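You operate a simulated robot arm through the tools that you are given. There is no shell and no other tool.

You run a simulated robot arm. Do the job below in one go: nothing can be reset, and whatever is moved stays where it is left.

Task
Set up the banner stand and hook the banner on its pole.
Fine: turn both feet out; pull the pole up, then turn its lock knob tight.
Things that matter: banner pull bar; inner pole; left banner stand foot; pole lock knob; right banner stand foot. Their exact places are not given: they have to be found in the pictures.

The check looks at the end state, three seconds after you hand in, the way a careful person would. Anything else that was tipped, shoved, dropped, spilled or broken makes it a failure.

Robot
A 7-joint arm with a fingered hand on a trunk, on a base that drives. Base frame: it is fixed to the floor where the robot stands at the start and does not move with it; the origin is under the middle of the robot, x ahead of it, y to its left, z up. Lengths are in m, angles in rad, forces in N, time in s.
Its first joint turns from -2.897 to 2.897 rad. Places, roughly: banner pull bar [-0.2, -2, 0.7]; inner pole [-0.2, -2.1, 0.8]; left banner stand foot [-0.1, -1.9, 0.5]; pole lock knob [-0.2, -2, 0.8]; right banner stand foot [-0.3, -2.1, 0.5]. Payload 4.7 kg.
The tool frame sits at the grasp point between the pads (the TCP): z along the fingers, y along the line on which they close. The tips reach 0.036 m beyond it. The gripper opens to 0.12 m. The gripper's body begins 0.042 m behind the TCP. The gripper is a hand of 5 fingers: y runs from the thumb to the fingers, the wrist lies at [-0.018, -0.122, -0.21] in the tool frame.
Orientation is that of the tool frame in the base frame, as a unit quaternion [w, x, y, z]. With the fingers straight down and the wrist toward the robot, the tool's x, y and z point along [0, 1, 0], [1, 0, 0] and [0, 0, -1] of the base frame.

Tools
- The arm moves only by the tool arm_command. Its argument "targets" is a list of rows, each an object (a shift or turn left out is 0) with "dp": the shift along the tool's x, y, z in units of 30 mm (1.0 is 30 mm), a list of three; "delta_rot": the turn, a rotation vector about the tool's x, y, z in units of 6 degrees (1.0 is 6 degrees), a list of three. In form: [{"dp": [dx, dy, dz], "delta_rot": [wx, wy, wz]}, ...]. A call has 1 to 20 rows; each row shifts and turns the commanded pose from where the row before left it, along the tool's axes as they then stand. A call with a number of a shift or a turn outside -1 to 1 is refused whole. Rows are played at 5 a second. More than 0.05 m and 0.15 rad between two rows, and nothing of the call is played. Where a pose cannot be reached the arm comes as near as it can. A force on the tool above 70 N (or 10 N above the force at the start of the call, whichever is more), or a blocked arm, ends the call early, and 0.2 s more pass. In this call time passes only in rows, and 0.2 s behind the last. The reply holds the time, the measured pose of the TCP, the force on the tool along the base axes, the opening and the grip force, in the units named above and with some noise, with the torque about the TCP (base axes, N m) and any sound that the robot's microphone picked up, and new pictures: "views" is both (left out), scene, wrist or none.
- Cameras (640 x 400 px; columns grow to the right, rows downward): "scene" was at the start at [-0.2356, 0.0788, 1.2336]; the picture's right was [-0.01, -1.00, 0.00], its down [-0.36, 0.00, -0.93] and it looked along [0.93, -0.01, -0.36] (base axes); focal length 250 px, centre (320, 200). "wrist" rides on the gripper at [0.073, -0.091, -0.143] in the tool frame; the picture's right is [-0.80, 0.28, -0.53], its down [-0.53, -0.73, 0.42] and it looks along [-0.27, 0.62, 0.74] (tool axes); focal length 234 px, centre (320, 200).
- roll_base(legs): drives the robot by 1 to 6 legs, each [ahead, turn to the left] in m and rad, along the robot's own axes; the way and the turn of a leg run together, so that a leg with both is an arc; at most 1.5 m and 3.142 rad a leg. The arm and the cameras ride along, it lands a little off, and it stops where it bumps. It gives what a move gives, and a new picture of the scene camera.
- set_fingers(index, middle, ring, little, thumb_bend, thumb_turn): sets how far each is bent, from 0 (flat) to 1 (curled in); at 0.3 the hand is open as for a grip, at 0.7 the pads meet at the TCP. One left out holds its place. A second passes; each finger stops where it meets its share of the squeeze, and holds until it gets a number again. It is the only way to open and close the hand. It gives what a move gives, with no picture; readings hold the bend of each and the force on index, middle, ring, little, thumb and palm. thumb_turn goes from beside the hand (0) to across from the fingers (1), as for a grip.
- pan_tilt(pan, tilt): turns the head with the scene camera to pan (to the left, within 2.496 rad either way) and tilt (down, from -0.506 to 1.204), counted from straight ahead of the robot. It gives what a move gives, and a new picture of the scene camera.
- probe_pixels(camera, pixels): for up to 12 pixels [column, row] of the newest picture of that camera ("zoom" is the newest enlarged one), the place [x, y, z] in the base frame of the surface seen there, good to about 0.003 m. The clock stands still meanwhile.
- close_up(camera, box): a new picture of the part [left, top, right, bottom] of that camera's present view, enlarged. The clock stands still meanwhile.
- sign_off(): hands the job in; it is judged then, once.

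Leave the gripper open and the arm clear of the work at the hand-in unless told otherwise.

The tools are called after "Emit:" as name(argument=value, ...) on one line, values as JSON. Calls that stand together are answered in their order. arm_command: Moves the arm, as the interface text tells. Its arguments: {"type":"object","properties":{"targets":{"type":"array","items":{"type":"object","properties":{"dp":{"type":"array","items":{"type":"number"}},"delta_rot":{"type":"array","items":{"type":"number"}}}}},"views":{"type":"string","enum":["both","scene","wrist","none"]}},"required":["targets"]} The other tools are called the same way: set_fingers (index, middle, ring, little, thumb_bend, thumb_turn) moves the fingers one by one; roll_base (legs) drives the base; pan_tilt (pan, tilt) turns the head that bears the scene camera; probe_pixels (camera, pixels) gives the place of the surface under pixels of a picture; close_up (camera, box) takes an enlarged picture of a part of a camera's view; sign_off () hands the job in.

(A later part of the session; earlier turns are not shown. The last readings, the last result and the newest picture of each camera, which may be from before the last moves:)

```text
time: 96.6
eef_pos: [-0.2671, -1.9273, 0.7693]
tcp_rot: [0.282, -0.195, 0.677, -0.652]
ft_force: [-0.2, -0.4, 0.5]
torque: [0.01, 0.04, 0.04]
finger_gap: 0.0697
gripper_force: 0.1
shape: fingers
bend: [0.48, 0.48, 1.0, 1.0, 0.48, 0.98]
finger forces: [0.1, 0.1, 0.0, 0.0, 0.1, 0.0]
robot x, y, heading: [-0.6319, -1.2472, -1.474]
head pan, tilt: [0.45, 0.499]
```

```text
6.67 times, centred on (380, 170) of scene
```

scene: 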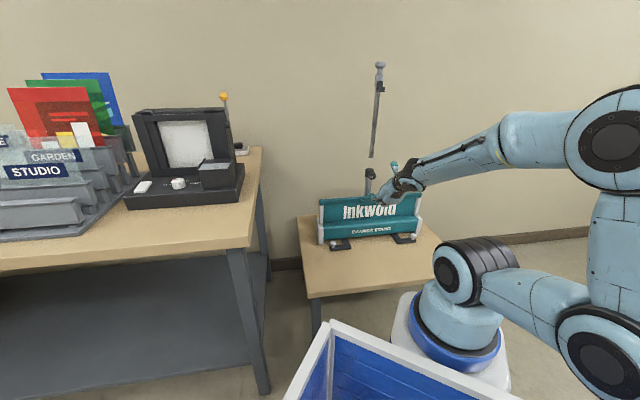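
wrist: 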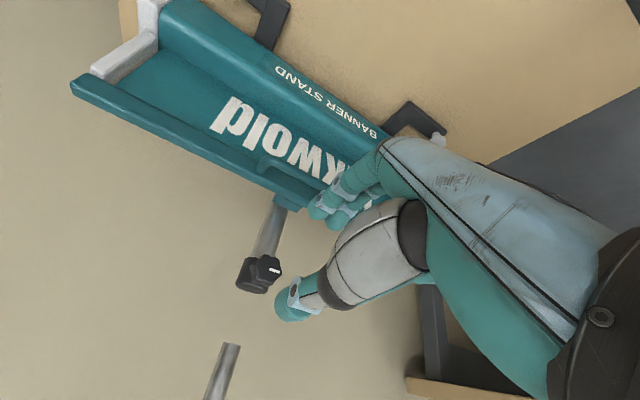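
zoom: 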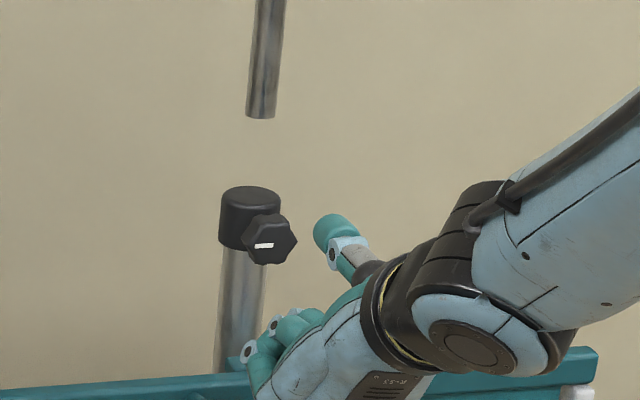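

Aligned. I move forward 8 cm, then check.

Emit:
arm_command(targets=[{"dp": [0, 0.05, 0.9]}, {"dp": [0, 0, 0.9]}, {"dp": [0, 0, 0.9]}], views="wrist")

Emit:
close_up(camera="wrist", box=[220, 170, 400, 340])

Emit:
close_up(camera="scene", box=[340, 140, 420, 200])

```text
time: 97.4
eef_pos: [-0.2166, -1.9894, 0.7674]
tcp_rot: [0.283, -0.194, 0.677, -0.651]
ft_force: [-0.2, -0.4, 0.2]
torque: [0.01, 0.0, -0.01]
finger_gap: 0.0696
gripper_force: 0.0
shape: fingers
bend: [0.48, 0.48, 1.0, 1.0, 0.48, 0.98]
finger forces: [0.0, 0.0, 0.1, 0.0, 0.1, 0.0]
robot x, y, heading: [-0.6313, -1.2487, -1.479]
head pan, tilt: [0.45, 0.499]
```

wrist: 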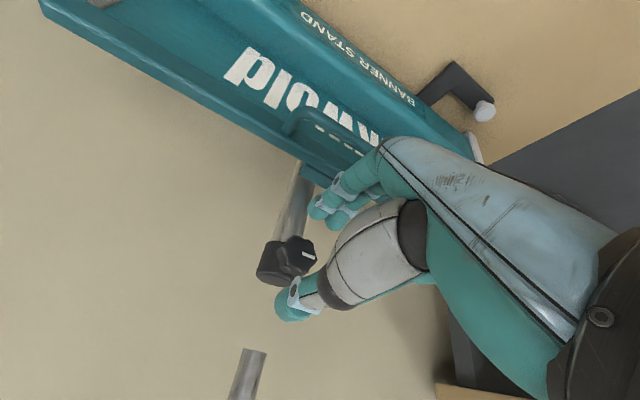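

```text
2.35 times, centred on (310, 255) of wrist
```

zoom: 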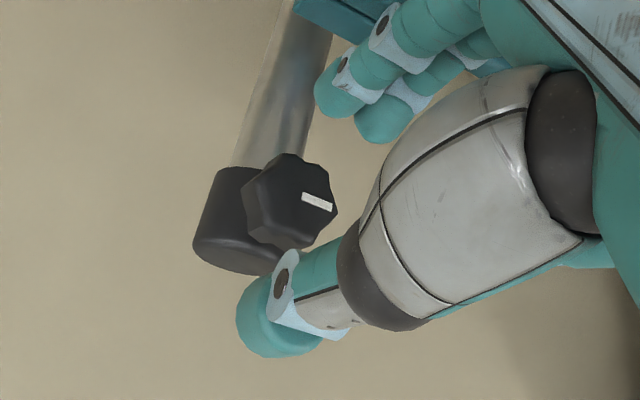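

```text
6.67 times, centred on (380, 170) of scene
```

zoom: 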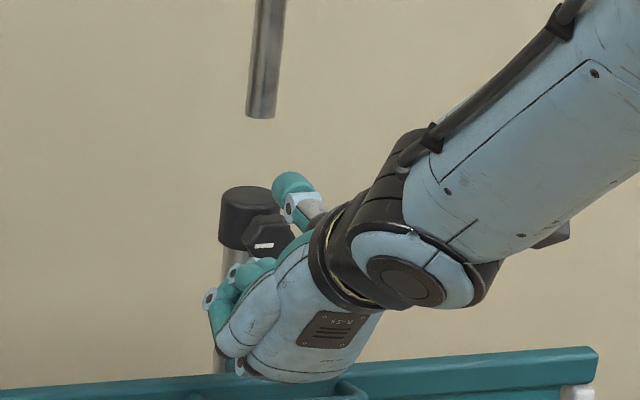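

The knob lies between thumb and the two fingers. I advance the last 3 cm and close on it.

Emit:
arm_command(targets=[{"dp": [0, 0, 0.5]}, {"dp": [0, 0, 0.5]}], views="none")

Emit:
set_fingers(index=0.75, middle=0.75, thumb_bend=0.75)

Emit:
close_up(camera="wrist", box=[220, 170, 400, 340])

Emit:
close_up(camera="scene", box=[340, 140, 420, 200])

```text
time: 98.0
eef_pos: [-0.1977, -2.0129, 0.7665]
tcp_rot: [0.282, -0.194, 0.677, -0.651]
ft_force: [0.4, -1.1, 0.9]
torque: [0.01, 0.03, -0.03]
finger_gap: 0.0696
gripper_force: 0.0
shape: fingers
bend: [0.48, 0.48, 1.0, 1.0, 0.48, 0.98]
finger forces: [0.0, 0.1, 0.1, 0.0, 0.0, 0.0]
robot x, y, heading: [-0.6311, -1.2479, -1.481]
head pan, tilt: [0.45, 0.499]
```

```text
time: 99.0
eef_pos: [-0.1962, -2.0125, 0.7671]
tcp_rot: [0.283, -0.195, 0.676, -0.652]
ft_force: [15.9, -11.6, 3.3]
torque: [-0.12, -0.08, 0.11]
finger_gap: 0.0268
gripper_force: 20.1
shape: fingers
bend: [0.61, 0.71, 1.0, 1.0, 0.64, 0.96]
finger forces: [11.9, 10.7, 0.0, 0.0, 17.9, 0.0]
robot x, y, heading: [-0.6303, -1.2462, -1.476]
head pan, tilt: [0.45, 0.499]
```

```text
2.35 times, centred on (310, 255) of wrist
```

zoom: 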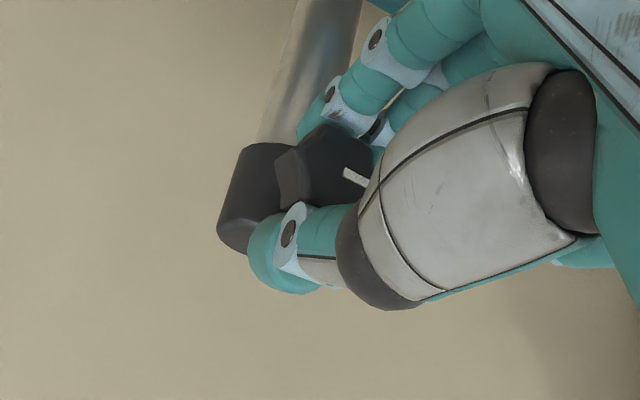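

```text
6.67 times, centred on (380, 170) of scene
```

zoom: 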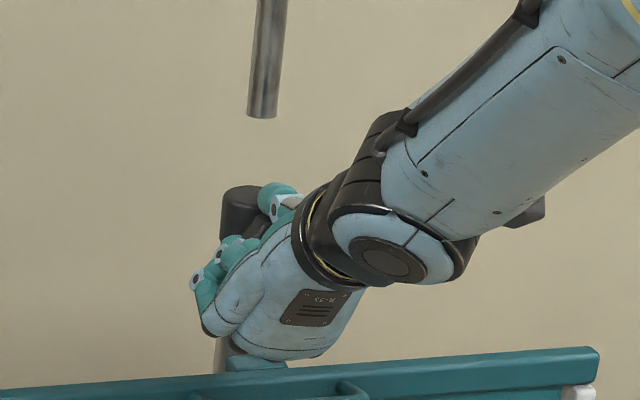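

The knob is gripped. I start turning it clockwise (as seen from the front) by 30°, keeping its axis fixed.

Emit:
arm_command(targets=[{"dp": [0, 0, 0.1]}, {"dp": [0, -0.016, 0], "delta_rot": [0, 0, 1]}, {"dp": [0, -0.016, 0], "delta_rot": [0, 0, 1]}, {"dp": [0, -0.016, 0], "delta_rot": [0, 0, 1]}, {"dp": [0, -0.016, 0], "delta_rot": [0, 0, 1]}, {"dp": [0, -0.016, 0], "delta_rot": [0, 0, 1]}], views="wrist")

Emit:
close_up(camera="wrist", box=[220, 170, 400, 340])

Emit:
close_up(camera="scene", box=[320, 130, 440, 230])

```text
time: 100.4
eef_pos: [-0.1945, -2.0153, 0.7687]
tcp_rot: [0.441, -0.011, 0.705, -0.556]
ft_force: [2.1, 10.6, 6.5]
torque: [-0.02, 0.09, 0.01]
finger_gap: 0.0257
gripper_force: 24.5
shape: fingers
bend: [0.71, 0.72, 1.0, 1.0, 0.64, 0.98]
finger forces: [17.9, 13.6, 0.0, 0.0, 16.9, 0.0]
robot x, y, heading: [-0.6299, -1.2518, -1.477]
head pan, tilt: [0.45, 0.499]
```

wrist: 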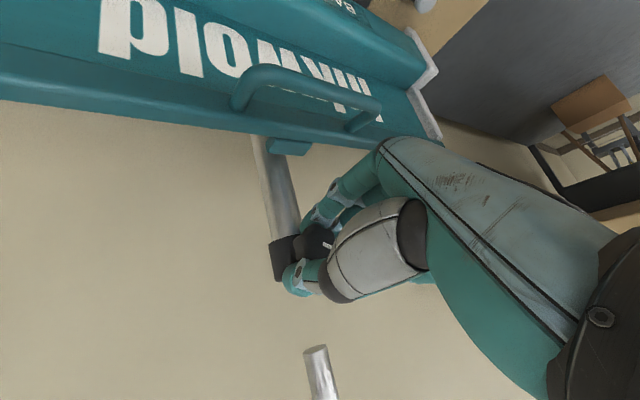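

```text
2.35 times, centred on (310, 255) of wrist
```

zoom: 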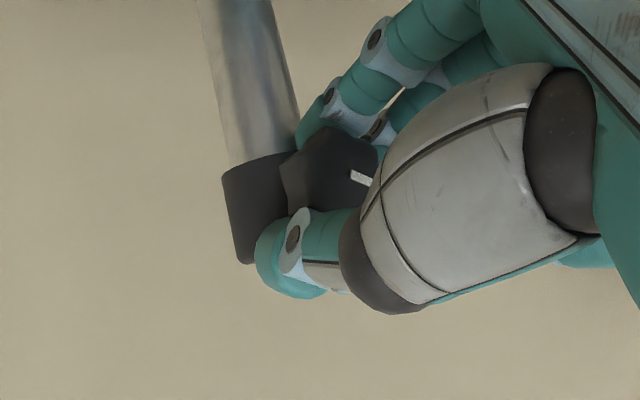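

```text
4.00 times, centred on (380, 180) of scene
```

zoom: 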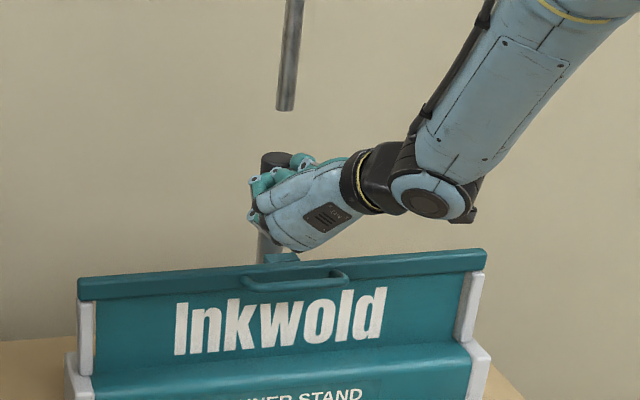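

The knob turns with the hand (the white mark keeps its place relative to the fingers). I continue another 36°.

Emit:
arm_command(targets=[{"dp": [0, -0.016, 0], "delta_rot": [0, 0, 1]}, {"dp": [0, -0.016, 0], "delta_rot": [0, 0, 1]}, {"dp": [0, -0.016, 0], "delta_rot": [0, 0, 1]}, {"dp": [0, -0.016, 0], "delta_rot": [0, 0, 1]}, {"dp": [0, -0.016, 0], "delta_rot": [0, 0, 1]}, {"dp": [0, -0.016, 0], "delta_rot": [0, 0, 1]}], views="wrist")

Emit:
close_up(camera="wrist", box=[220, 170, 400, 340])

Emit:
close_up(camera="scene", box=[320, 130, 440, 230])

```text
time: 101.8
eef_pos: [-0.1978, -2.0171, 0.7723]
tcp_rot: [0.592, 0.207, 0.673, -0.393]
ft_force: [7.4, -2.3, 6.9]
torque: [-0.04, -0.03, -0.09]
finger_gap: 0.0245
gripper_force: 20.4
shape: fingers
bend: [0.71, 0.72, 1.0, 1.0, 0.66, 0.97]
finger forces: [11.5, 13.5, 0.0, 0.1, 14.9, 0.1]
robot x, y, heading: [-0.6317, -1.2496, -1.48]
head pan, tilt: [0.45, 0.499]
```

wrist: 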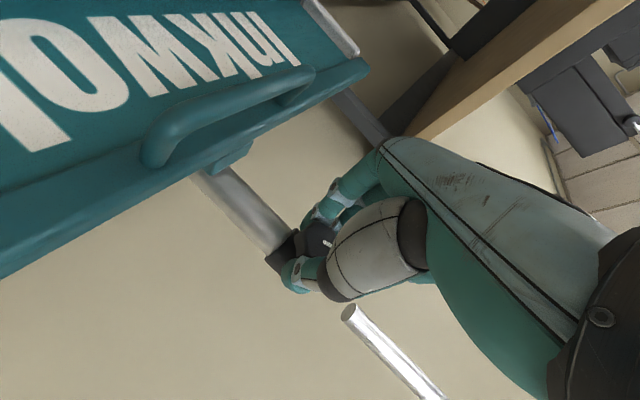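

```text
2.35 times, centred on (310, 255) of wrist
```

zoom: 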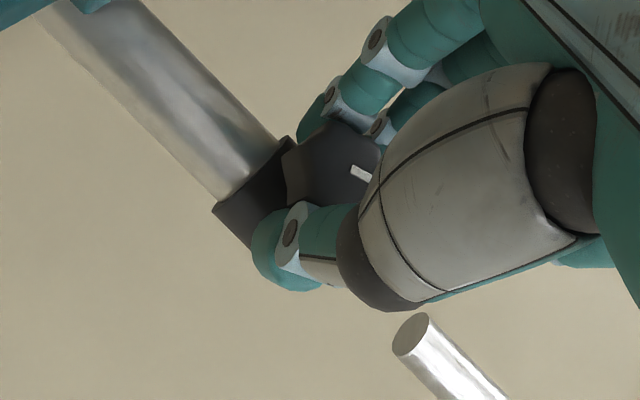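

```text
4.00 times, centred on (380, 180) of scene
```

zoom: 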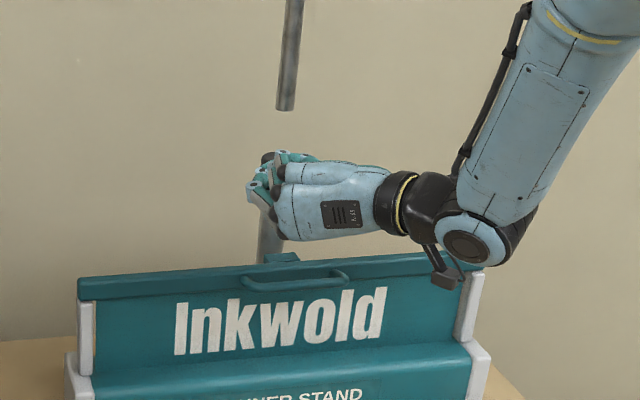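

66° turned, knob following, torque still low. I continue another 30°.

Emit:
arm_command(targets=[{"dp": [0, -0.016, 0], "delta_rot": [0, 0, 1]}, {"dp": [0, -0.016, 0], "delta_rot": [0, 0, 1]}, {"dp": [0, -0.016, 0], "delta_rot": [0, 0, 1]}, {"dp": [0, -0.016, 0], "delta_rot": [0, 0, 1]}, {"dp": [0, -0.016, 0], "delta_rot": [0, 0, 1]}], views="wrist")

Emit:
close_up(camera="wrist", box=[220, 170, 400, 340])

Emit:
close_up(camera="scene", box=[320, 130, 440, 230])

```text
time: 103.0
eef_pos: [-0.1998, -2.0177, 0.7705]
tcp_rot: [0.674, 0.373, 0.597, -0.226]
ft_force: [11.4, -10.3, 11.3]
torque: [-0.28, 0.05, -0.1]
finger_gap: 0.0246
gripper_force: 21.7
shape: fingers
bend: [0.71, 0.72, 1.0, 1.0, 0.66, 0.99]
finger forces: [12.8, 14.8, 0.0, 0.0, 17.0, 0.1]
robot x, y, heading: [-0.6332, -1.2486, -1.478]
head pan, tilt: [0.45, 0.499]
```

wrist: 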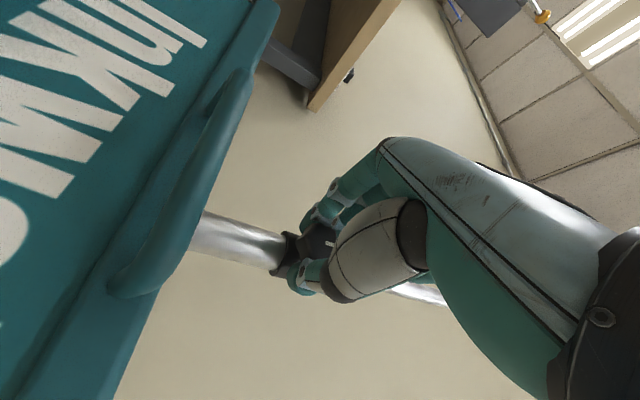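

```text
2.35 times, centred on (310, 255) of wrist
```

zoom: 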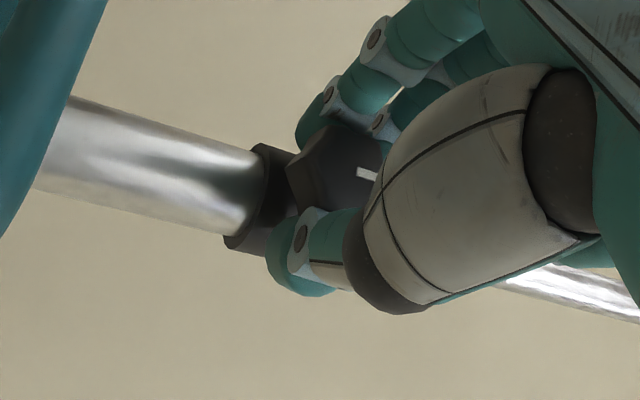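

```text
4.00 times, centred on (380, 180) of scene
```

zoom: 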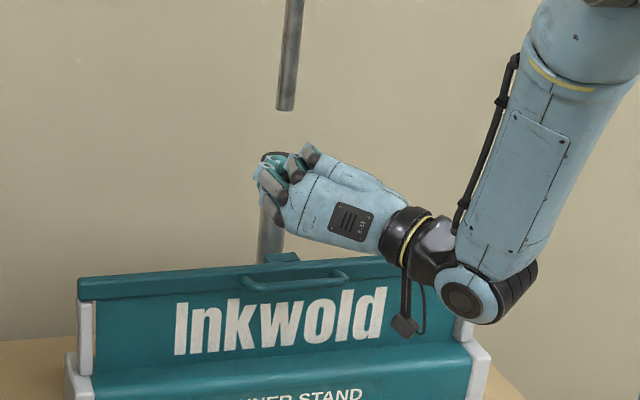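

96° turned; now a resisting torque (~0.2 N m) begins. I go on in small steps to feel whether it tightens.

Emit:
arm_command(targets=[{"dp": [0, -0.016, 0], "delta_rot": [0, 0, 1]}, {"dp": [0, -0.016, 0], "delta_rot": [0, 0, 1]}], views="none")

Emit:
close_up(camera="wrist", box=[220, 170, 400, 340])

```text
time: 103.6
eef_pos: [-0.2001, -2.0199, 0.7692]
tcp_rot: [0.693, 0.435, 0.555, -0.154]
ft_force: [12.8, -11.8, 6.1]
torque: [-0.3, 0.34, -0.04]
finger_gap: 0.025
gripper_force: 20.7
shape: fingers
bend: [0.71, 0.64, 1.0, 1.0, 0.65, 1.0]
finger forces: [12.5, 12.1, 0.1, 0.1, 17.1, 0.0]
robot x, y, heading: [-0.6363, -1.2483, -1.478]
head pan, tilt: [0.45, 0.499]
```

```text
2.35 times, centred on (310, 255) of wrist
```

zoom: 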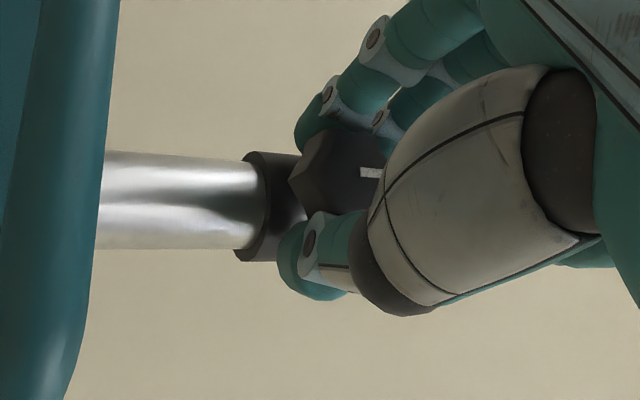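

The resisting torque has grown to ~0.45 N m and the fingers begin to slip on the knob: it is tight at about 90°. I open the fingers and back away to look.

Emit:
set_fingers(index=0.4, middle=0.4, thumb_bend=0.4)

Emit:
arm_command(targets=[{"dp": [0, 0, -0.8]}, {"dp": [0, 0, -1]}, {"dp": [0, 0, -1]}, {"dp": [0, 0, -1]}, {"dp": [0, 0, -1]}], views="both")

Emit:
close_up(camera="scene", box=[340, 140, 420, 200])

```text
time: 104.6
eef_pos: [-0.2014, -2.0192, 0.7701]
tcp_rot: [0.693, 0.434, 0.554, -0.156]
ft_force: [-1.2, 0.1, -0.1]
torque: [-0.04, 0.02, -0.03]
finger_gap: 0.0926
gripper_force: 0.0
shape: fingers
bend: [0.4, 0.4, 1.0, 1.0, 0.4, 0.98]
finger forces: [0.0, 0.1, 0.0, 0.1, 0.0, 0.0]
robot x, y, heading: [-0.6313, -1.2475, -1.478]
head pan, tilt: [0.45, 0.499]
```

```text
time: 105.8
eef_pos: [-0.2908, -1.9084, 0.7708]
tcp_rot: [0.693, 0.433, 0.555, -0.155]
ft_force: [0.2, 0.1, -0.2]
torque: [0.0, -0.01, -0.01]
finger_gap: 0.0926
gripper_force: 0.0
shape: fingers
bend: [0.4, 0.4, 1.0, 1.0, 0.4, 0.98]
finger forces: [0.0, 0.1, 0.0, 0.0, 0.1, 0.1]
robot x, y, heading: [-0.6332, -1.2519, -1.475]
head pan, tilt: [0.45, 0.499]
```

scene: 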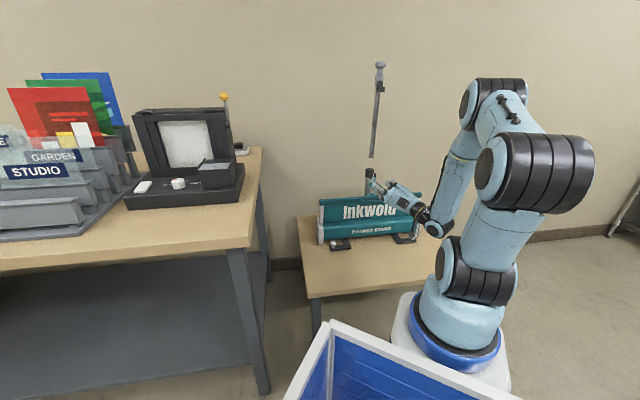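
wrist: 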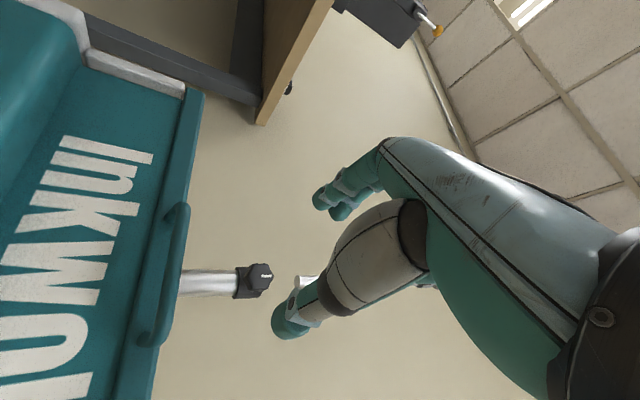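

```text
6.67 times, centred on (380, 170) of scene
```

zoom: 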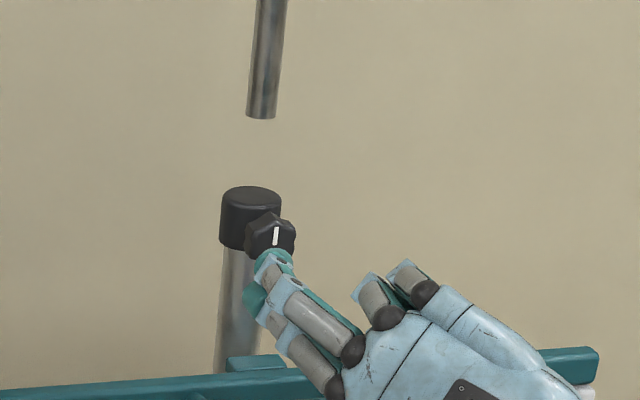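

The white mark is now upright: the knob went 90° to its tight stop. Next the banner. I move the hand up and away, then turn it back to fingers-down.

Emit:
arm_command(targets=[{"dp": [-0.86, 0.41, -0.9]}, {"dp": [-0.86, 0.41, -0.9]}, {"dp": [-0.86, 0.41, -0.9]}, {"dp": [-0.86, 0.41, -0.9]}, {"dp": [-0.86, 0.41, -0.9]}, {"dp": [-0.86, 0.41, -0.9]}, {"dp": [-0.86, 0.41, -0.9]}, {"delta_rot": [0.995, 0.633, 0.622]}, {"delta_rot": [0.995, 0.633, 0.622]}, {"delta_rot": [0.995, 0.633, 0.622]}, {"delta_rot": [0.995, 0.633, 0.622]}, {"delta_rot": [0.995, 0.633, 0.622]}, {"delta_rot": [0.995, 0.633, 0.622]}, {"delta_rot": [0.995, 0.633, 0.622]}], views="both")

```text
time: 108.8
eef_pos: [-0.4137, -1.7625, 0.9672]
tcp_rot: [0.368, 0.782, 0.496, -0.083]
ft_force: [-0.8, -0.5, 0.2]
torque: [0.01, 0.0, 0.04]
finger_gap: 0.0928
gripper_force: 0.2
shape: fingers
bend: [0.4, 0.4, 1.0, 1.0, 0.4, 0.98]
finger forces: [0.0, 0.0, 0.1, 0.1, 0.1, 0.0]
robot x, y, heading: [-0.6313, -1.2483, -1.48]
head pan, tilt: [0.45, 0.499]
```

scene: 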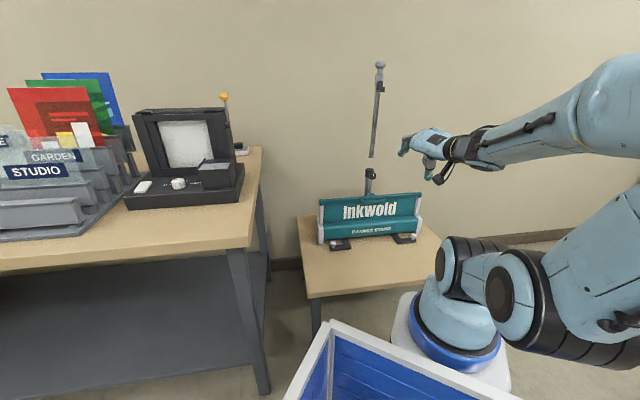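
wrist: 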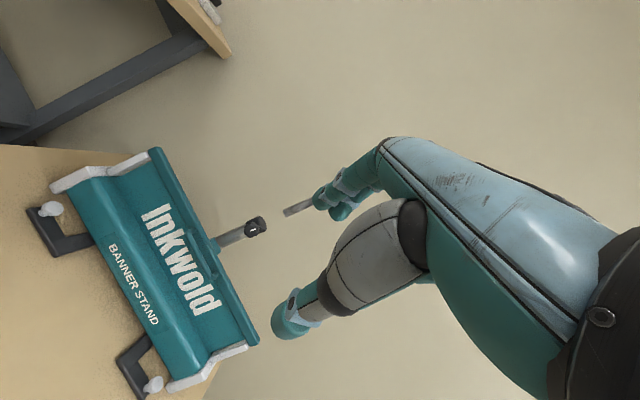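

The re-orientation is half done; I finish it.

Emit:
arm_command(targets=[{"delta_rot": [0.995, 0.633, 0.622]}, {"delta_rot": [0.995, 0.633, 0.622]}, {"delta_rot": [0.995, 0.633, 0.622]}, {"delta_rot": [0.995, 0.633, 0.622]}, {"delta_rot": [0.995, 0.633, 0.622]}, {"delta_rot": [0.995, 0.633, 0.622]}, {"delta_rot": [0.36, 0.229, 0.226]}], views="both")

```text
time: 110.4
eef_pos: [-0.4236, -1.774, 0.9683]
tcp_rot: [-0.002, 0.94, 0.34, 0.004]
ft_force: [0.0, -1.0, -1.1]
torque: [0.0, 0.0, -0.01]
finger_gap: 0.093
gripper_force: 0.0
shape: fingers
bend: [0.4, 0.4, 1.0, 1.0, 0.4, 0.98]
finger forces: [0.0, 0.0, 0.1, 0.0, 0.0, 0.1]
out of reach, approached as far as the arm can: row 6, 7
robot x, y, heading: [-0.6281, -1.2488, -1.477]
head pan, tilt: [0.45, 0.499]
```

scene: 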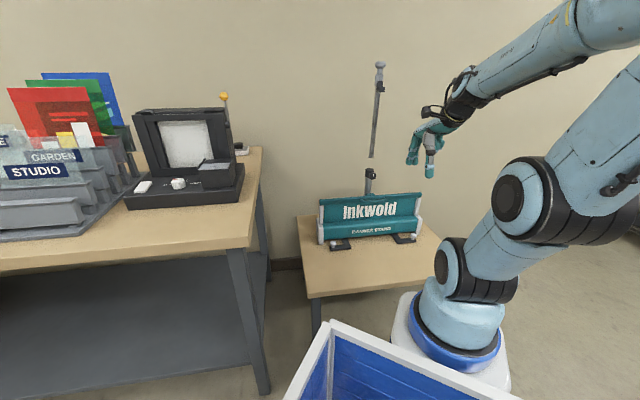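
wrist: 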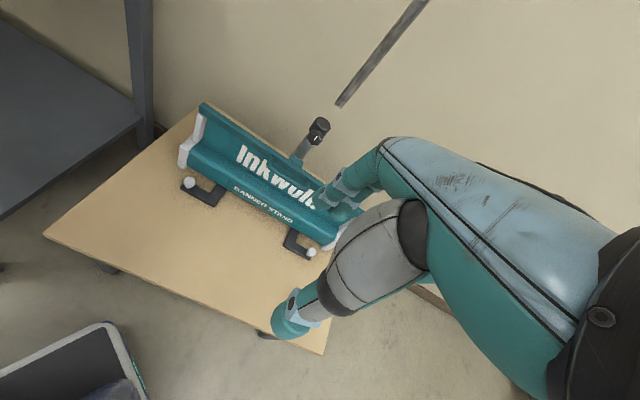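

Fingers-down again. I take a scene close-up of the pull-bar handle to measure it precisely.

Emit:
close_up(camera="scene", box=[340, 180, 400, 215])

Emit:
probe_pixels(camera="zoom", pixels=[[224, 180], [240, 195], [290, 200], [330, 195], [370, 185], [378, 170], [224, 168], [300, 185], [300, 170], [320, 150], [290, 145], [300, 160]])

```text
10.67 times, centred on (370, 198) of scene
```

zoom: 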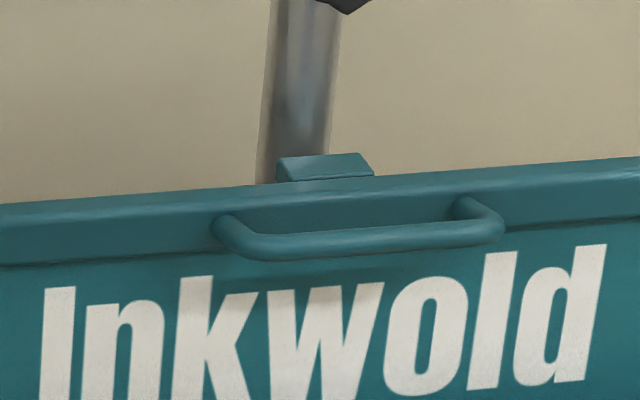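

```text
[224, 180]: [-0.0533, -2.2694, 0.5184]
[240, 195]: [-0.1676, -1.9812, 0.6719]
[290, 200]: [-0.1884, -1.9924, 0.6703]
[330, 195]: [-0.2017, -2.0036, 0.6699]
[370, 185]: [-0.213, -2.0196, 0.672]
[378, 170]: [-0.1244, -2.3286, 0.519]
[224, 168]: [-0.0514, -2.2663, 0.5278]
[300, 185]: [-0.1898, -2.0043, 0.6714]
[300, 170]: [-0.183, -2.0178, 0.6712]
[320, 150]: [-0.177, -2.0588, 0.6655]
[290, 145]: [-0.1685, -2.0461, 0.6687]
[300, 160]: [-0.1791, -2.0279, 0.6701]
```

Emit:
probe_pixels(camera="zoom", pixels=[[230, 230], [250, 243], [300, 246], [360, 243], [420, 239], [480, 232], [500, 222], [485, 208], [300, 255], [360, 225], [300, 195], [360, 205]])

Emit:
probe_pixels(camera="zoom", pixels=[[360, 236], [360, 250], [215, 235], [468, 203], [100, 235], [100, 215], [550, 210], [280, 165], [370, 165], [282, 178], [372, 172], [340, 230]])

```text
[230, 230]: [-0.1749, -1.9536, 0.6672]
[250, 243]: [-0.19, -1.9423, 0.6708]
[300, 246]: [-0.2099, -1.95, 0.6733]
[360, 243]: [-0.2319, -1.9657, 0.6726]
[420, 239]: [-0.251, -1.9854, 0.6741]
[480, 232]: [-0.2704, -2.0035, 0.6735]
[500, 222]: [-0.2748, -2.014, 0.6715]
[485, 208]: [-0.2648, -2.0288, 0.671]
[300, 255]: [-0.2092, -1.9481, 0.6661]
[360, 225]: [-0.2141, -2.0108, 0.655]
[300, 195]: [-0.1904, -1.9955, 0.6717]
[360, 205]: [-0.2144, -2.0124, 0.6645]
```

```text
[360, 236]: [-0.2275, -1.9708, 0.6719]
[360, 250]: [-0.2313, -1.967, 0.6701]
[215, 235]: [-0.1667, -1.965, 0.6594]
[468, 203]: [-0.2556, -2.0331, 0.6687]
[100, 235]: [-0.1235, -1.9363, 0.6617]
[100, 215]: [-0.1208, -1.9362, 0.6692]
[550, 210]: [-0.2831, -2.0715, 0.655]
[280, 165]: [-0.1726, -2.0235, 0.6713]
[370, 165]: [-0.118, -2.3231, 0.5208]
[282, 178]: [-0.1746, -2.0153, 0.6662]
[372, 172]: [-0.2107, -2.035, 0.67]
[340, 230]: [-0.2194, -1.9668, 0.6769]
```

Handle tube: centre u≈0.039, z≈0.670, inner width s −0.06…+0.04, gap to the bar 0…0.0325. I pre-shape the hand (three fingers half closed to enter the loop, little curled, thumb open), tilt it 10° and go above the handle.

Emit:
set_fingers(index=0.58, middle=0.58, ring=0.58, little=1.0, thumb_bend=0.3)

Emit:
arm_command(targets=[{"delta_rot": [-0.835, 0, 0]}, {"delta_rot": [-0.835, 0, 0]}, {"dp": [0.094, 0.867, 0.898]}, {"dp": [0.094, 0.867, 0.898]}, {"dp": [0.094, 0.867, 0.898]}, {"dp": [0.094, 0.867, 0.898]}, {"dp": [0.094, 0.867, 0.898]}, {"dp": [0.094, 0.867, 0.898]}, {"dp": [0.094, 0.867, 0.898]}], views="both")

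Emit:
close_up(camera="scene", box=[330, 130, 430, 220])

```text
time: 111.4
eef_pos: [-0.4221, -1.774, 0.9672]
tcp_rot: [-0.001, 0.94, 0.341, 0.002]
ft_force: [0.0, -0.4, 0.6]
torque: [0.01, -0.01, 0.02]
finger_gap: 0.0822
gripper_force: 0.1
shape: fingers
bend: [0.57, 0.57, 0.57, 1.0, 0.3, 0.98]
finger forces: [0.1, 0.0, 0.0, 0.0, 0.0, 0.0]
robot x, y, heading: [-0.6324, -1.249, -1.48]
head pan, tilt: [0.45, 0.499]
```

```text
time: 113.4
eef_pos: [-0.2711, -1.9235, 0.8146]
tcp_rot: [0.081, 0.937, 0.338, 0.03]
ft_force: [-0.4, -0.1, 0.7]
torque: [0.02, 0.01, -0.04]
finger_gap: 0.0822
gripper_force: 0.0
shape: fingers
bend: [0.57, 0.57, 0.57, 1.0, 0.3, 0.98]
finger forces: [0.2, 0.1, 0.0, 0.1, 0.1, 0.0]
robot x, y, heading: [-0.6306, -1.2476, -1.478]
head pan, tilt: [0.45, 0.499]
```

scene: 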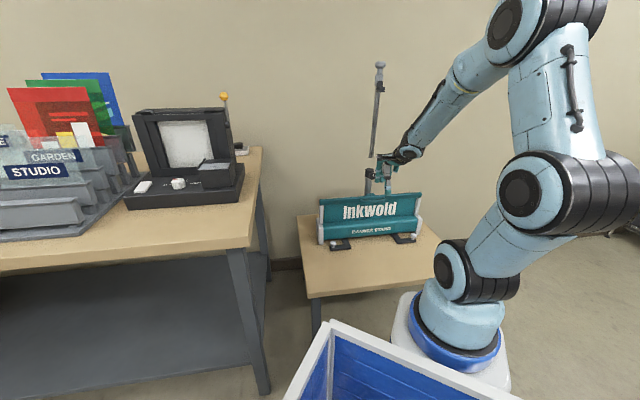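
wrist: 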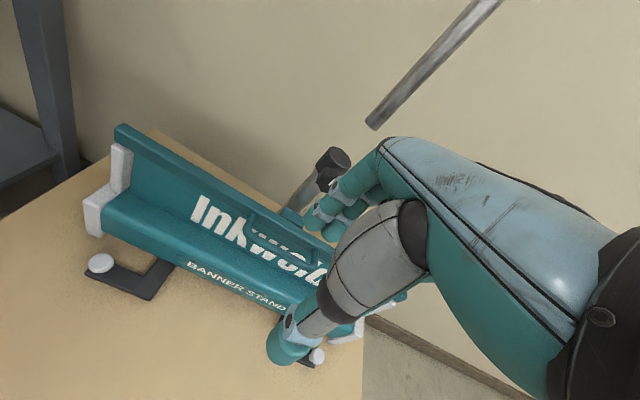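

```text
4.44 times, centred on (380, 175) of scene
```

zoom: 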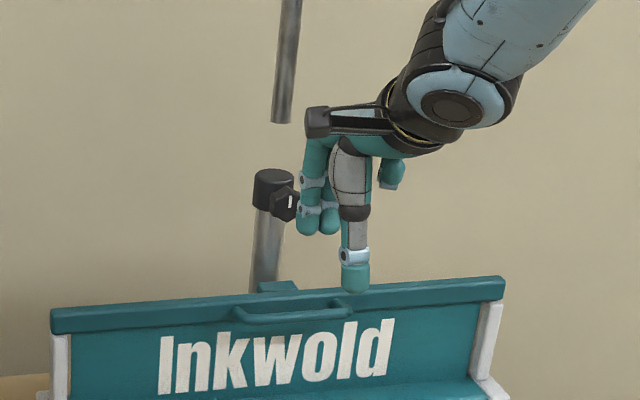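

I probe fingertip positions at this pre-shape to align them with the gap.

Emit:
probe_pixels(camera="zoom", pixels=[[307, 230], [307, 215], [330, 232], [330, 215], [355, 288], [355, 275], [312, 185], [345, 230]])

Emit:
probe_pixels(camera="wrist", pixels=[[310, 222], [330, 237], [300, 227], [320, 215], [285, 350], [335, 190]])

```text
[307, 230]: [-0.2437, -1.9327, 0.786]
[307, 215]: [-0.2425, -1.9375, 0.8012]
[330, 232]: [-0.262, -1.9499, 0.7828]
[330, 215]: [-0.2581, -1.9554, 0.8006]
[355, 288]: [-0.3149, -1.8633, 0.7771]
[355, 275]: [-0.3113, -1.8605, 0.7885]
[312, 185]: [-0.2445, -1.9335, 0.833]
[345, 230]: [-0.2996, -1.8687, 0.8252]
```

```text
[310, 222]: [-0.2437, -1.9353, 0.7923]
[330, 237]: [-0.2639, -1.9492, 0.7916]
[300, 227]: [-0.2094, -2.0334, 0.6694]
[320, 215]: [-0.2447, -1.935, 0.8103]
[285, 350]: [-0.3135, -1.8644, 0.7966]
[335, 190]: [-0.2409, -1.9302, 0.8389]
```

Fingers lie 0.025–0.045 m behind the TCP. I move to u≈0.052 and descend until the tips are just above the loop, then verify.

Emit:
arm_command(targets=[{"dp": [0.06, 0.859, 0.152]}, {"dp": [0.06, 0.859, 0.152]}, {"dp": [0, -0.165, 0.937]}, {"dp": [0, -0.165, 0.937]}, {"dp": [0, -0.165, 0.937]}], views="wrist")

Emit:
close_up(camera="scene", box=[340, 150, 410, 220])

Emit:
close_up(camera="wrist", box=[180, 150, 380, 310])

```text
time: 114.6
eef_pos: [-0.2359, -1.962, 0.7276]
tcp_rot: [0.082, 0.937, 0.339, 0.029]
ft_force: [0.4, 0.2, -0.4]
torque: [-0.02, 0.01, -0.01]
finger_gap: 0.0821
gripper_force: 0.0
shape: fingers
bend: [0.57, 0.57, 0.57, 1.0, 0.3, 0.98]
finger forces: [0.1, 0.0, 0.0, 0.0, 0.0, 0.0]
robot x, y, heading: [-0.63, -1.2464, -1.47]
head pan, tilt: [0.45, 0.499]
```

wrist: 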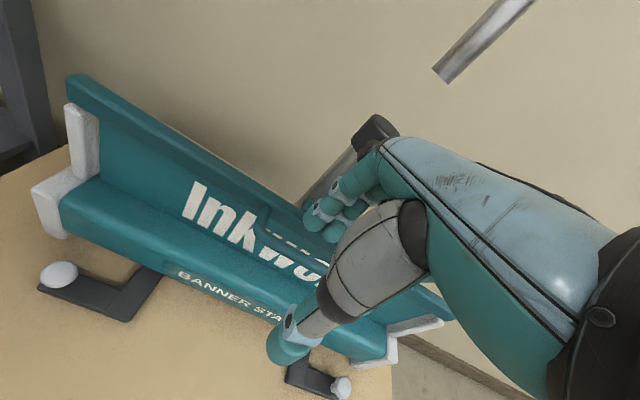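

```text
5.71 times, centred on (375, 185) of scene
```

zoom: 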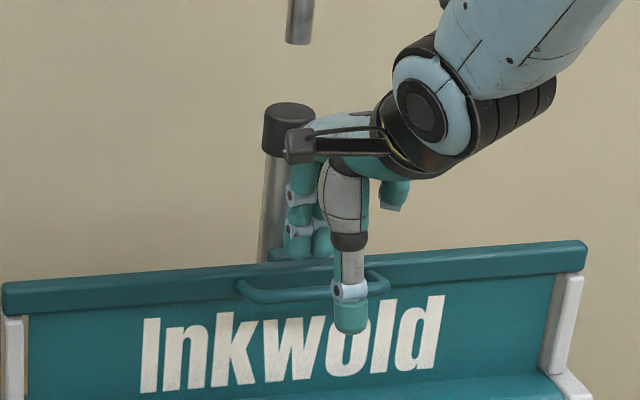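

```text
2.50 times, centred on (280, 230) of wrist
```

zoom: 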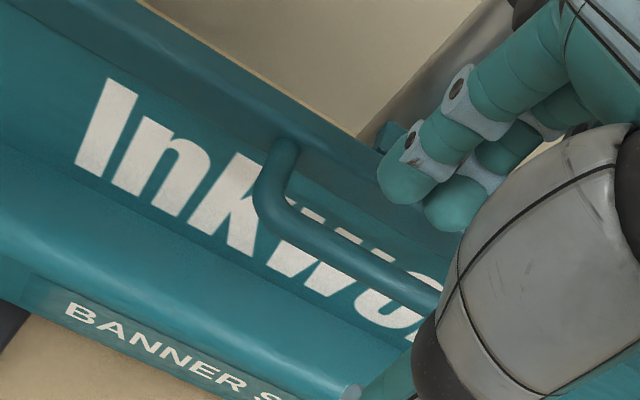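

I probe index tip, tube and bar edge in this close view.

Emit:
probe_pixels(camera="zoom", pixels=[[398, 185], [388, 170], [405, 195], [445, 212], [330, 235], [330, 250], [345, 185], [355, 200], [340, 150], [300, 160], [375, 160]])

```text
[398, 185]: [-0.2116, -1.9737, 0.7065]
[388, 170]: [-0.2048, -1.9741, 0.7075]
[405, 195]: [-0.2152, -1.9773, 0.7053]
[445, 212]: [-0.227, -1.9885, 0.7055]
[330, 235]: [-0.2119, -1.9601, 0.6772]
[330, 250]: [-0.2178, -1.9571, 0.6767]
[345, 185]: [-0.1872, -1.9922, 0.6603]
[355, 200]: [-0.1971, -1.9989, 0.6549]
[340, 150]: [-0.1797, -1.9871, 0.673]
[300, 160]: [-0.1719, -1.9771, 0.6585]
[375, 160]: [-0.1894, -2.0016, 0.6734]
```

Index pad at u≈0.0275, tube rear at 0.032, bar at 0: it fits. I descend the last 5.5 cm slowly.

Emit:
arm_command(targets=[{"dp": [0, -0.08, 0.45]}, {"dp": [0, -0.08, 0.45]}, {"dp": [0, -0.08, 0.45]}, {"dp": [0, -0.08, 0.45]}], views="wrist")

Emit:
close_up(camera="wrist", box=[180, 150, 380, 310])

Emit:
close_up(camera="scene", box=[340, 150, 410, 220])

```text
time: 115.6
eef_pos: [-0.2384, -1.9614, 0.6712]
tcp_rot: [0.081, 0.937, 0.339, 0.029]
ft_force: [-4.1, 5.4, 4.0]
torque: [-0.22, -0.09, -0.11]
finger_gap: 0.082
gripper_force: 3.5
shape: fingers
bend: [0.57, 0.6, 0.57, 1.0, 0.3, 0.98]
finger forces: [0.0, 8.0, 0.0, 0.0, 0.0, 0.0]
robot x, y, heading: [-0.6328, -1.2487, -1.478]
head pan, tilt: [0.45, 0.499]
```

wrist: 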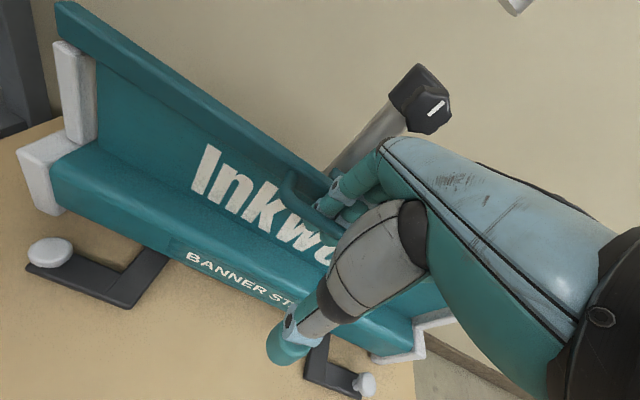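

```text
2.50 times, centred on (280, 230) of wrist
```

zoom: 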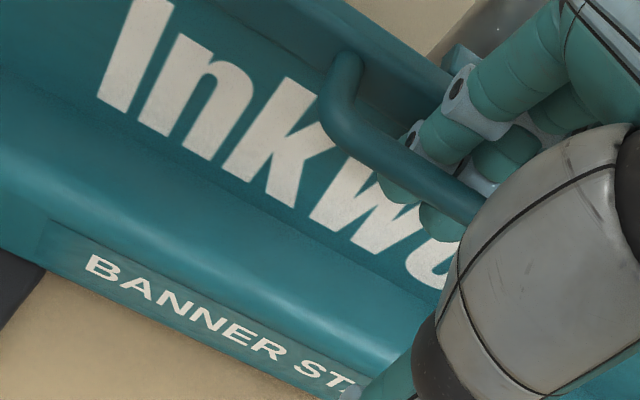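

```text
5.71 times, centred on (375, 185) of scene
```

zoom: 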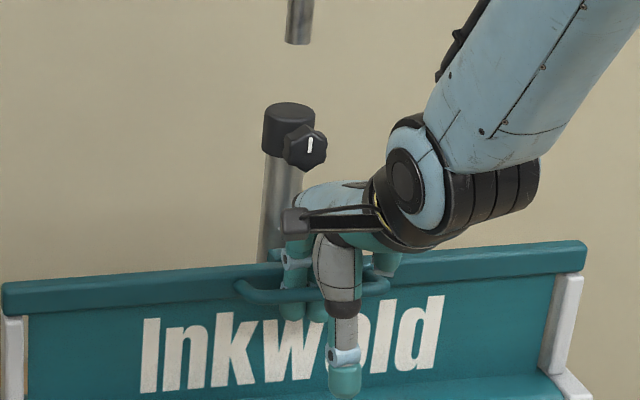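

The three fingers are inside the loop (middle lightly touching behind). I ease forward a few mm and close thumb and fingers on the tube.

Emit:
arm_command(targets=[{"dp": [0, -0.15, 0]}], views="none")

Emit:
set_fingers(index=0.8, middle=0.8, ring=0.8, thumb_bend=0.8)

Emit:
close_up(camera="wrist", box=[180, 150, 380, 310])

Emit:
close_up(camera="scene", box=[340, 150, 410, 220])

```text
time: 116.0
eef_pos: [-0.2414, -1.9585, 0.6707]
tcp_rot: [0.081, 0.937, 0.339, 0.029]
ft_force: [-0.1, -0.5, 0.3]
torque: [0.03, -0.02, 0.02]
finger_gap: 0.082
gripper_force: 0.0
shape: fingers
bend: [0.57, 0.57, 0.57, 1.0, 0.3, 0.98]
finger forces: [0.0, 0.0, 0.0, 0.1, 0.0, 0.0]
robot x, y, heading: [-0.6315, -1.2449, -1.476]
head pan, tilt: [0.45, 0.499]
```

```text
time: 117.0
eef_pos: [-0.2385, -1.96, 0.6713]
tcp_rot: [0.082, 0.937, 0.339, 0.031]
ft_force: [24.2, -38.9, -6.1]
torque: [0.3, 0.13, 0.6]
finger_gap: 0.0001
gripper_force: 21.1
shape: fingers
bend: [0.79, 0.79, 0.78, 1.0, 0.73, 0.98]
finger forces: [11.6, 14.1, 16.8, 0.0, 0.0, 0.0]
robot x, y, heading: [-0.6322, -1.2479, -1.478]
head pan, tilt: [0.45, 0.499]
```

```text
2.50 times, centred on (280, 230) of wrist
```

zoom: 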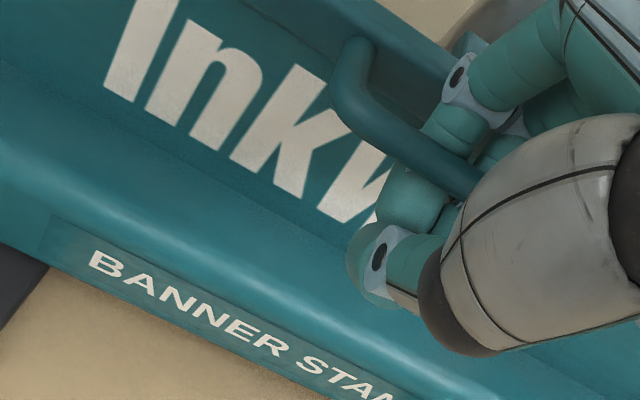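

```text
5.71 times, centred on (375, 185) of scene
```

zoom: 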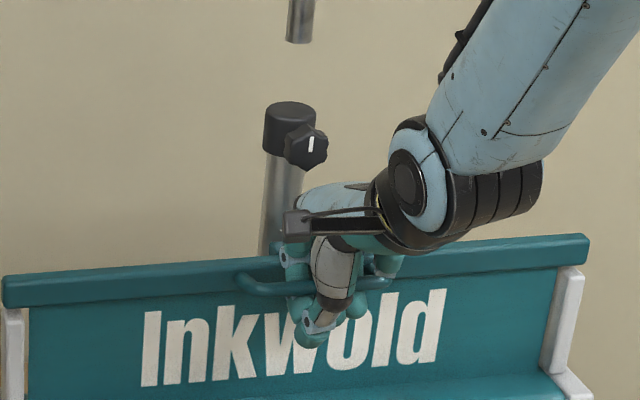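

Only the fingers press (thumb not touching), so the tube is being pulled forward with 45 N. I shift the hand ~12 mm rearward so the tube is centred between thumb and fingers.

Emit:
arm_command(targets=[{"dp": [0, 0.2, 0.03]}, {"dp": [0, 0.2, 0.03]}], views="none")

Emit:
close_up(camera="wrist", box=[180, 150, 380, 310])

Emit:
close_up(camera="scene", box=[330, 150, 430, 250])

```text
time: 117.6
eef_pos: [-0.2338, -1.9665, 0.6691]
tcp_rot: [0.079, 0.937, 0.339, 0.029]
ft_force: [5.3, -16.3, -6.3]
torque: [0.21, -0.1, 0.38]
finger_gap: 0.0
gripper_force: 8.7
shape: fingers
bend: [0.79, 0.79, 0.79, 1.0, 0.73, 0.97]
finger forces: [0.0, 4.4, 11.6, 0.0, 0.0, 0.0]
robot x, y, heading: [-0.634, -1.2491, -1.474]
head pan, tilt: [0.45, 0.499]
```

```text
2.50 times, centred on (280, 230) of wrist
```

zoom: 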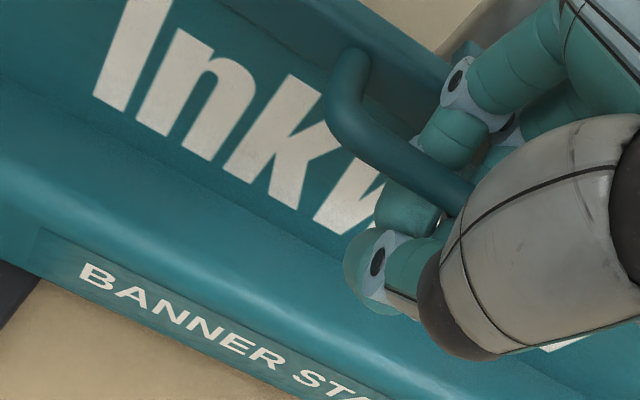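

```text
4.00 times, centred on (380, 200) of scene
```

zoom: 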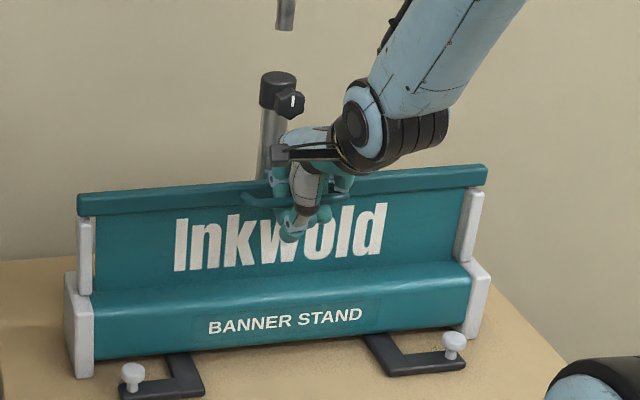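

The tube is enclosed by the closed fingertips and thumb (a secure hook-grip). I lift gently by 3 cm and watch.

Emit:
arm_command(targets=[{"dp": [0, 0.087, -0.4925]}, {"dp": [0, 0.087, -0.4925]}], views="wrist")

Emit:
close_up(camera="scene", box=[330, 150, 430, 250])

```text
time: 118.2
eef_pos: [-0.2322, -1.9679, 0.7007]
tcp_rot: [0.079, 0.937, 0.339, 0.03]
ft_force: [0.8, -11.7, -6.7]
torque: [0.22, -0.09, 0.24]
finger_gap: 0.0
gripper_force: 5.7
shape: fingers
bend: [0.79, 0.8, 0.79, 1.0, 0.73, 0.97]
finger forces: [0.0, 2.1, 9.4, 0.1, 0.0, 0.0]
robot x, y, heading: [-0.6299, -1.2498, -1.482]
head pan, tilt: [0.45, 0.499]
```

wrist: 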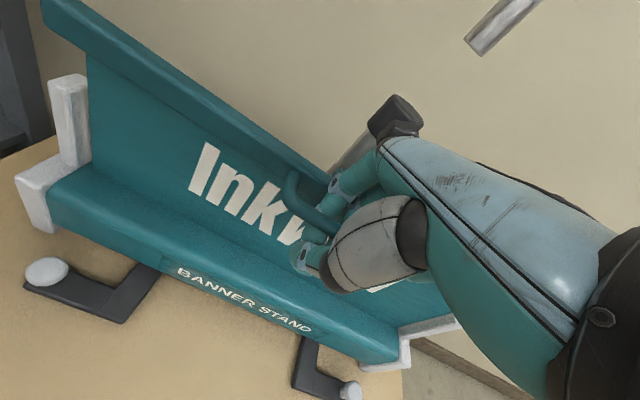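

```text
4.00 times, centred on (380, 200) of scene
```

zoom: 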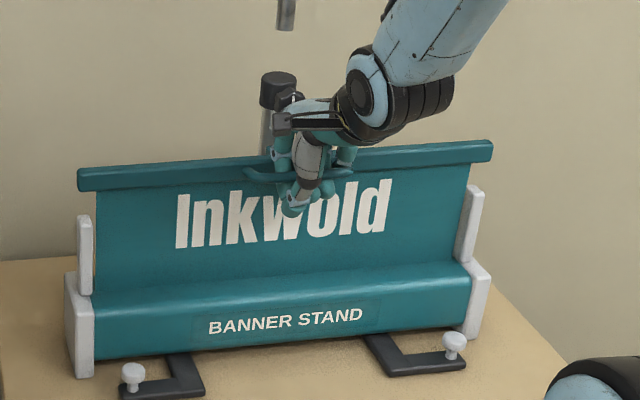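

The bar rises with the banner behind it. Its rear clip would run into the knob on the way up, so I now bring it forward by about 3.5 cm before lifting further.

Emit:
arm_command(targets=[{"dp": [0, -0.4, -0.07]}, {"dp": [0, -0.4, -0.07]}, {"dp": [0, -0.4, -0.07]}], views="wrist")

Emit:
close_up(camera="scene", box=[330, 150, 430, 250])

```text
time: 119.0
eef_pos: [-0.2525, -1.9426, 0.7038]
tcp_rot: [0.084, 0.936, 0.339, 0.03]
ft_force: [43.6, -43.8, -7.1]
torque: [0.79, 0.44, 1.04]
finger_gap: 0.0085
gripper_force: 30.6
shape: fingers
bend: [0.79, 0.48, 0.78, 1.0, 0.8, 0.97]
finger forces: [21.3, 15.6, 23.3, 0.1, 0.0, 0.0]
robot x, y, heading: [-0.6288, -1.2481, -1.473]
head pan, tilt: [0.45, 0.499]
```

wrist: 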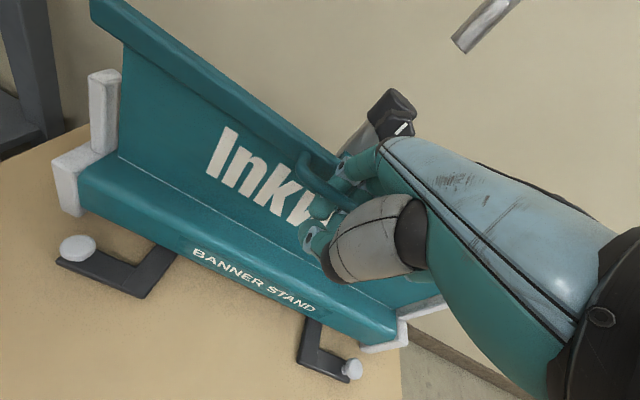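

```text
4.00 times, centred on (380, 200) of scene
```

zoom: 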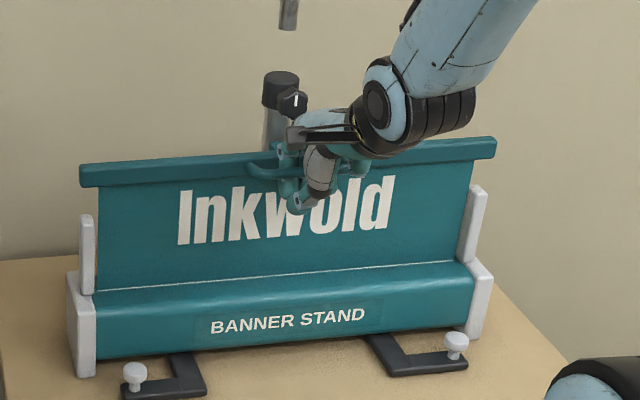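

The forward force rose to ~62 N – the bar resists moving forward here. I stop and measure whether bar or stand actually moved.

Emit:
probe_pixels(camera="zoom", pixels=[[150, 175], [440, 152], [150, 162], [440, 142], [260, 172], [255, 162], [82, 345], [478, 310], [90, 250], [473, 215], [300, 320], [280, 90]])

Emit:
probe_pixels(camera="wrist", pixels=[[150, 25], [230, 85], [310, 170], [300, 150], [70, 180], [395, 330], [400, 130], [360, 150]])

```text
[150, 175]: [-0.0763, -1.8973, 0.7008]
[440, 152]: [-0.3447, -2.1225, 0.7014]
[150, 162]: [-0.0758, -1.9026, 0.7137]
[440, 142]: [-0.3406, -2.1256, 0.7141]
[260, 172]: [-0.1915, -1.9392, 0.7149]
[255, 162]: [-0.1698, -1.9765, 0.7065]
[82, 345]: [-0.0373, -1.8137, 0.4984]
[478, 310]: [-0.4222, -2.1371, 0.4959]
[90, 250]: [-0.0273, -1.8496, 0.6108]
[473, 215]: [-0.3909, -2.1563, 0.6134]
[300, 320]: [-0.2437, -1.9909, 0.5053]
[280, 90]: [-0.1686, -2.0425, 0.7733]
```

```text
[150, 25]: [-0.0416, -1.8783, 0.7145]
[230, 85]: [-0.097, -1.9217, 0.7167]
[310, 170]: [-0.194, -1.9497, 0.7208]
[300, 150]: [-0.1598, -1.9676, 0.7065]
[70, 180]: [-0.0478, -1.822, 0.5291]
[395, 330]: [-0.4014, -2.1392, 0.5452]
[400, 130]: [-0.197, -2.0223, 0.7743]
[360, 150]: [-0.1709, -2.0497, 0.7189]
```

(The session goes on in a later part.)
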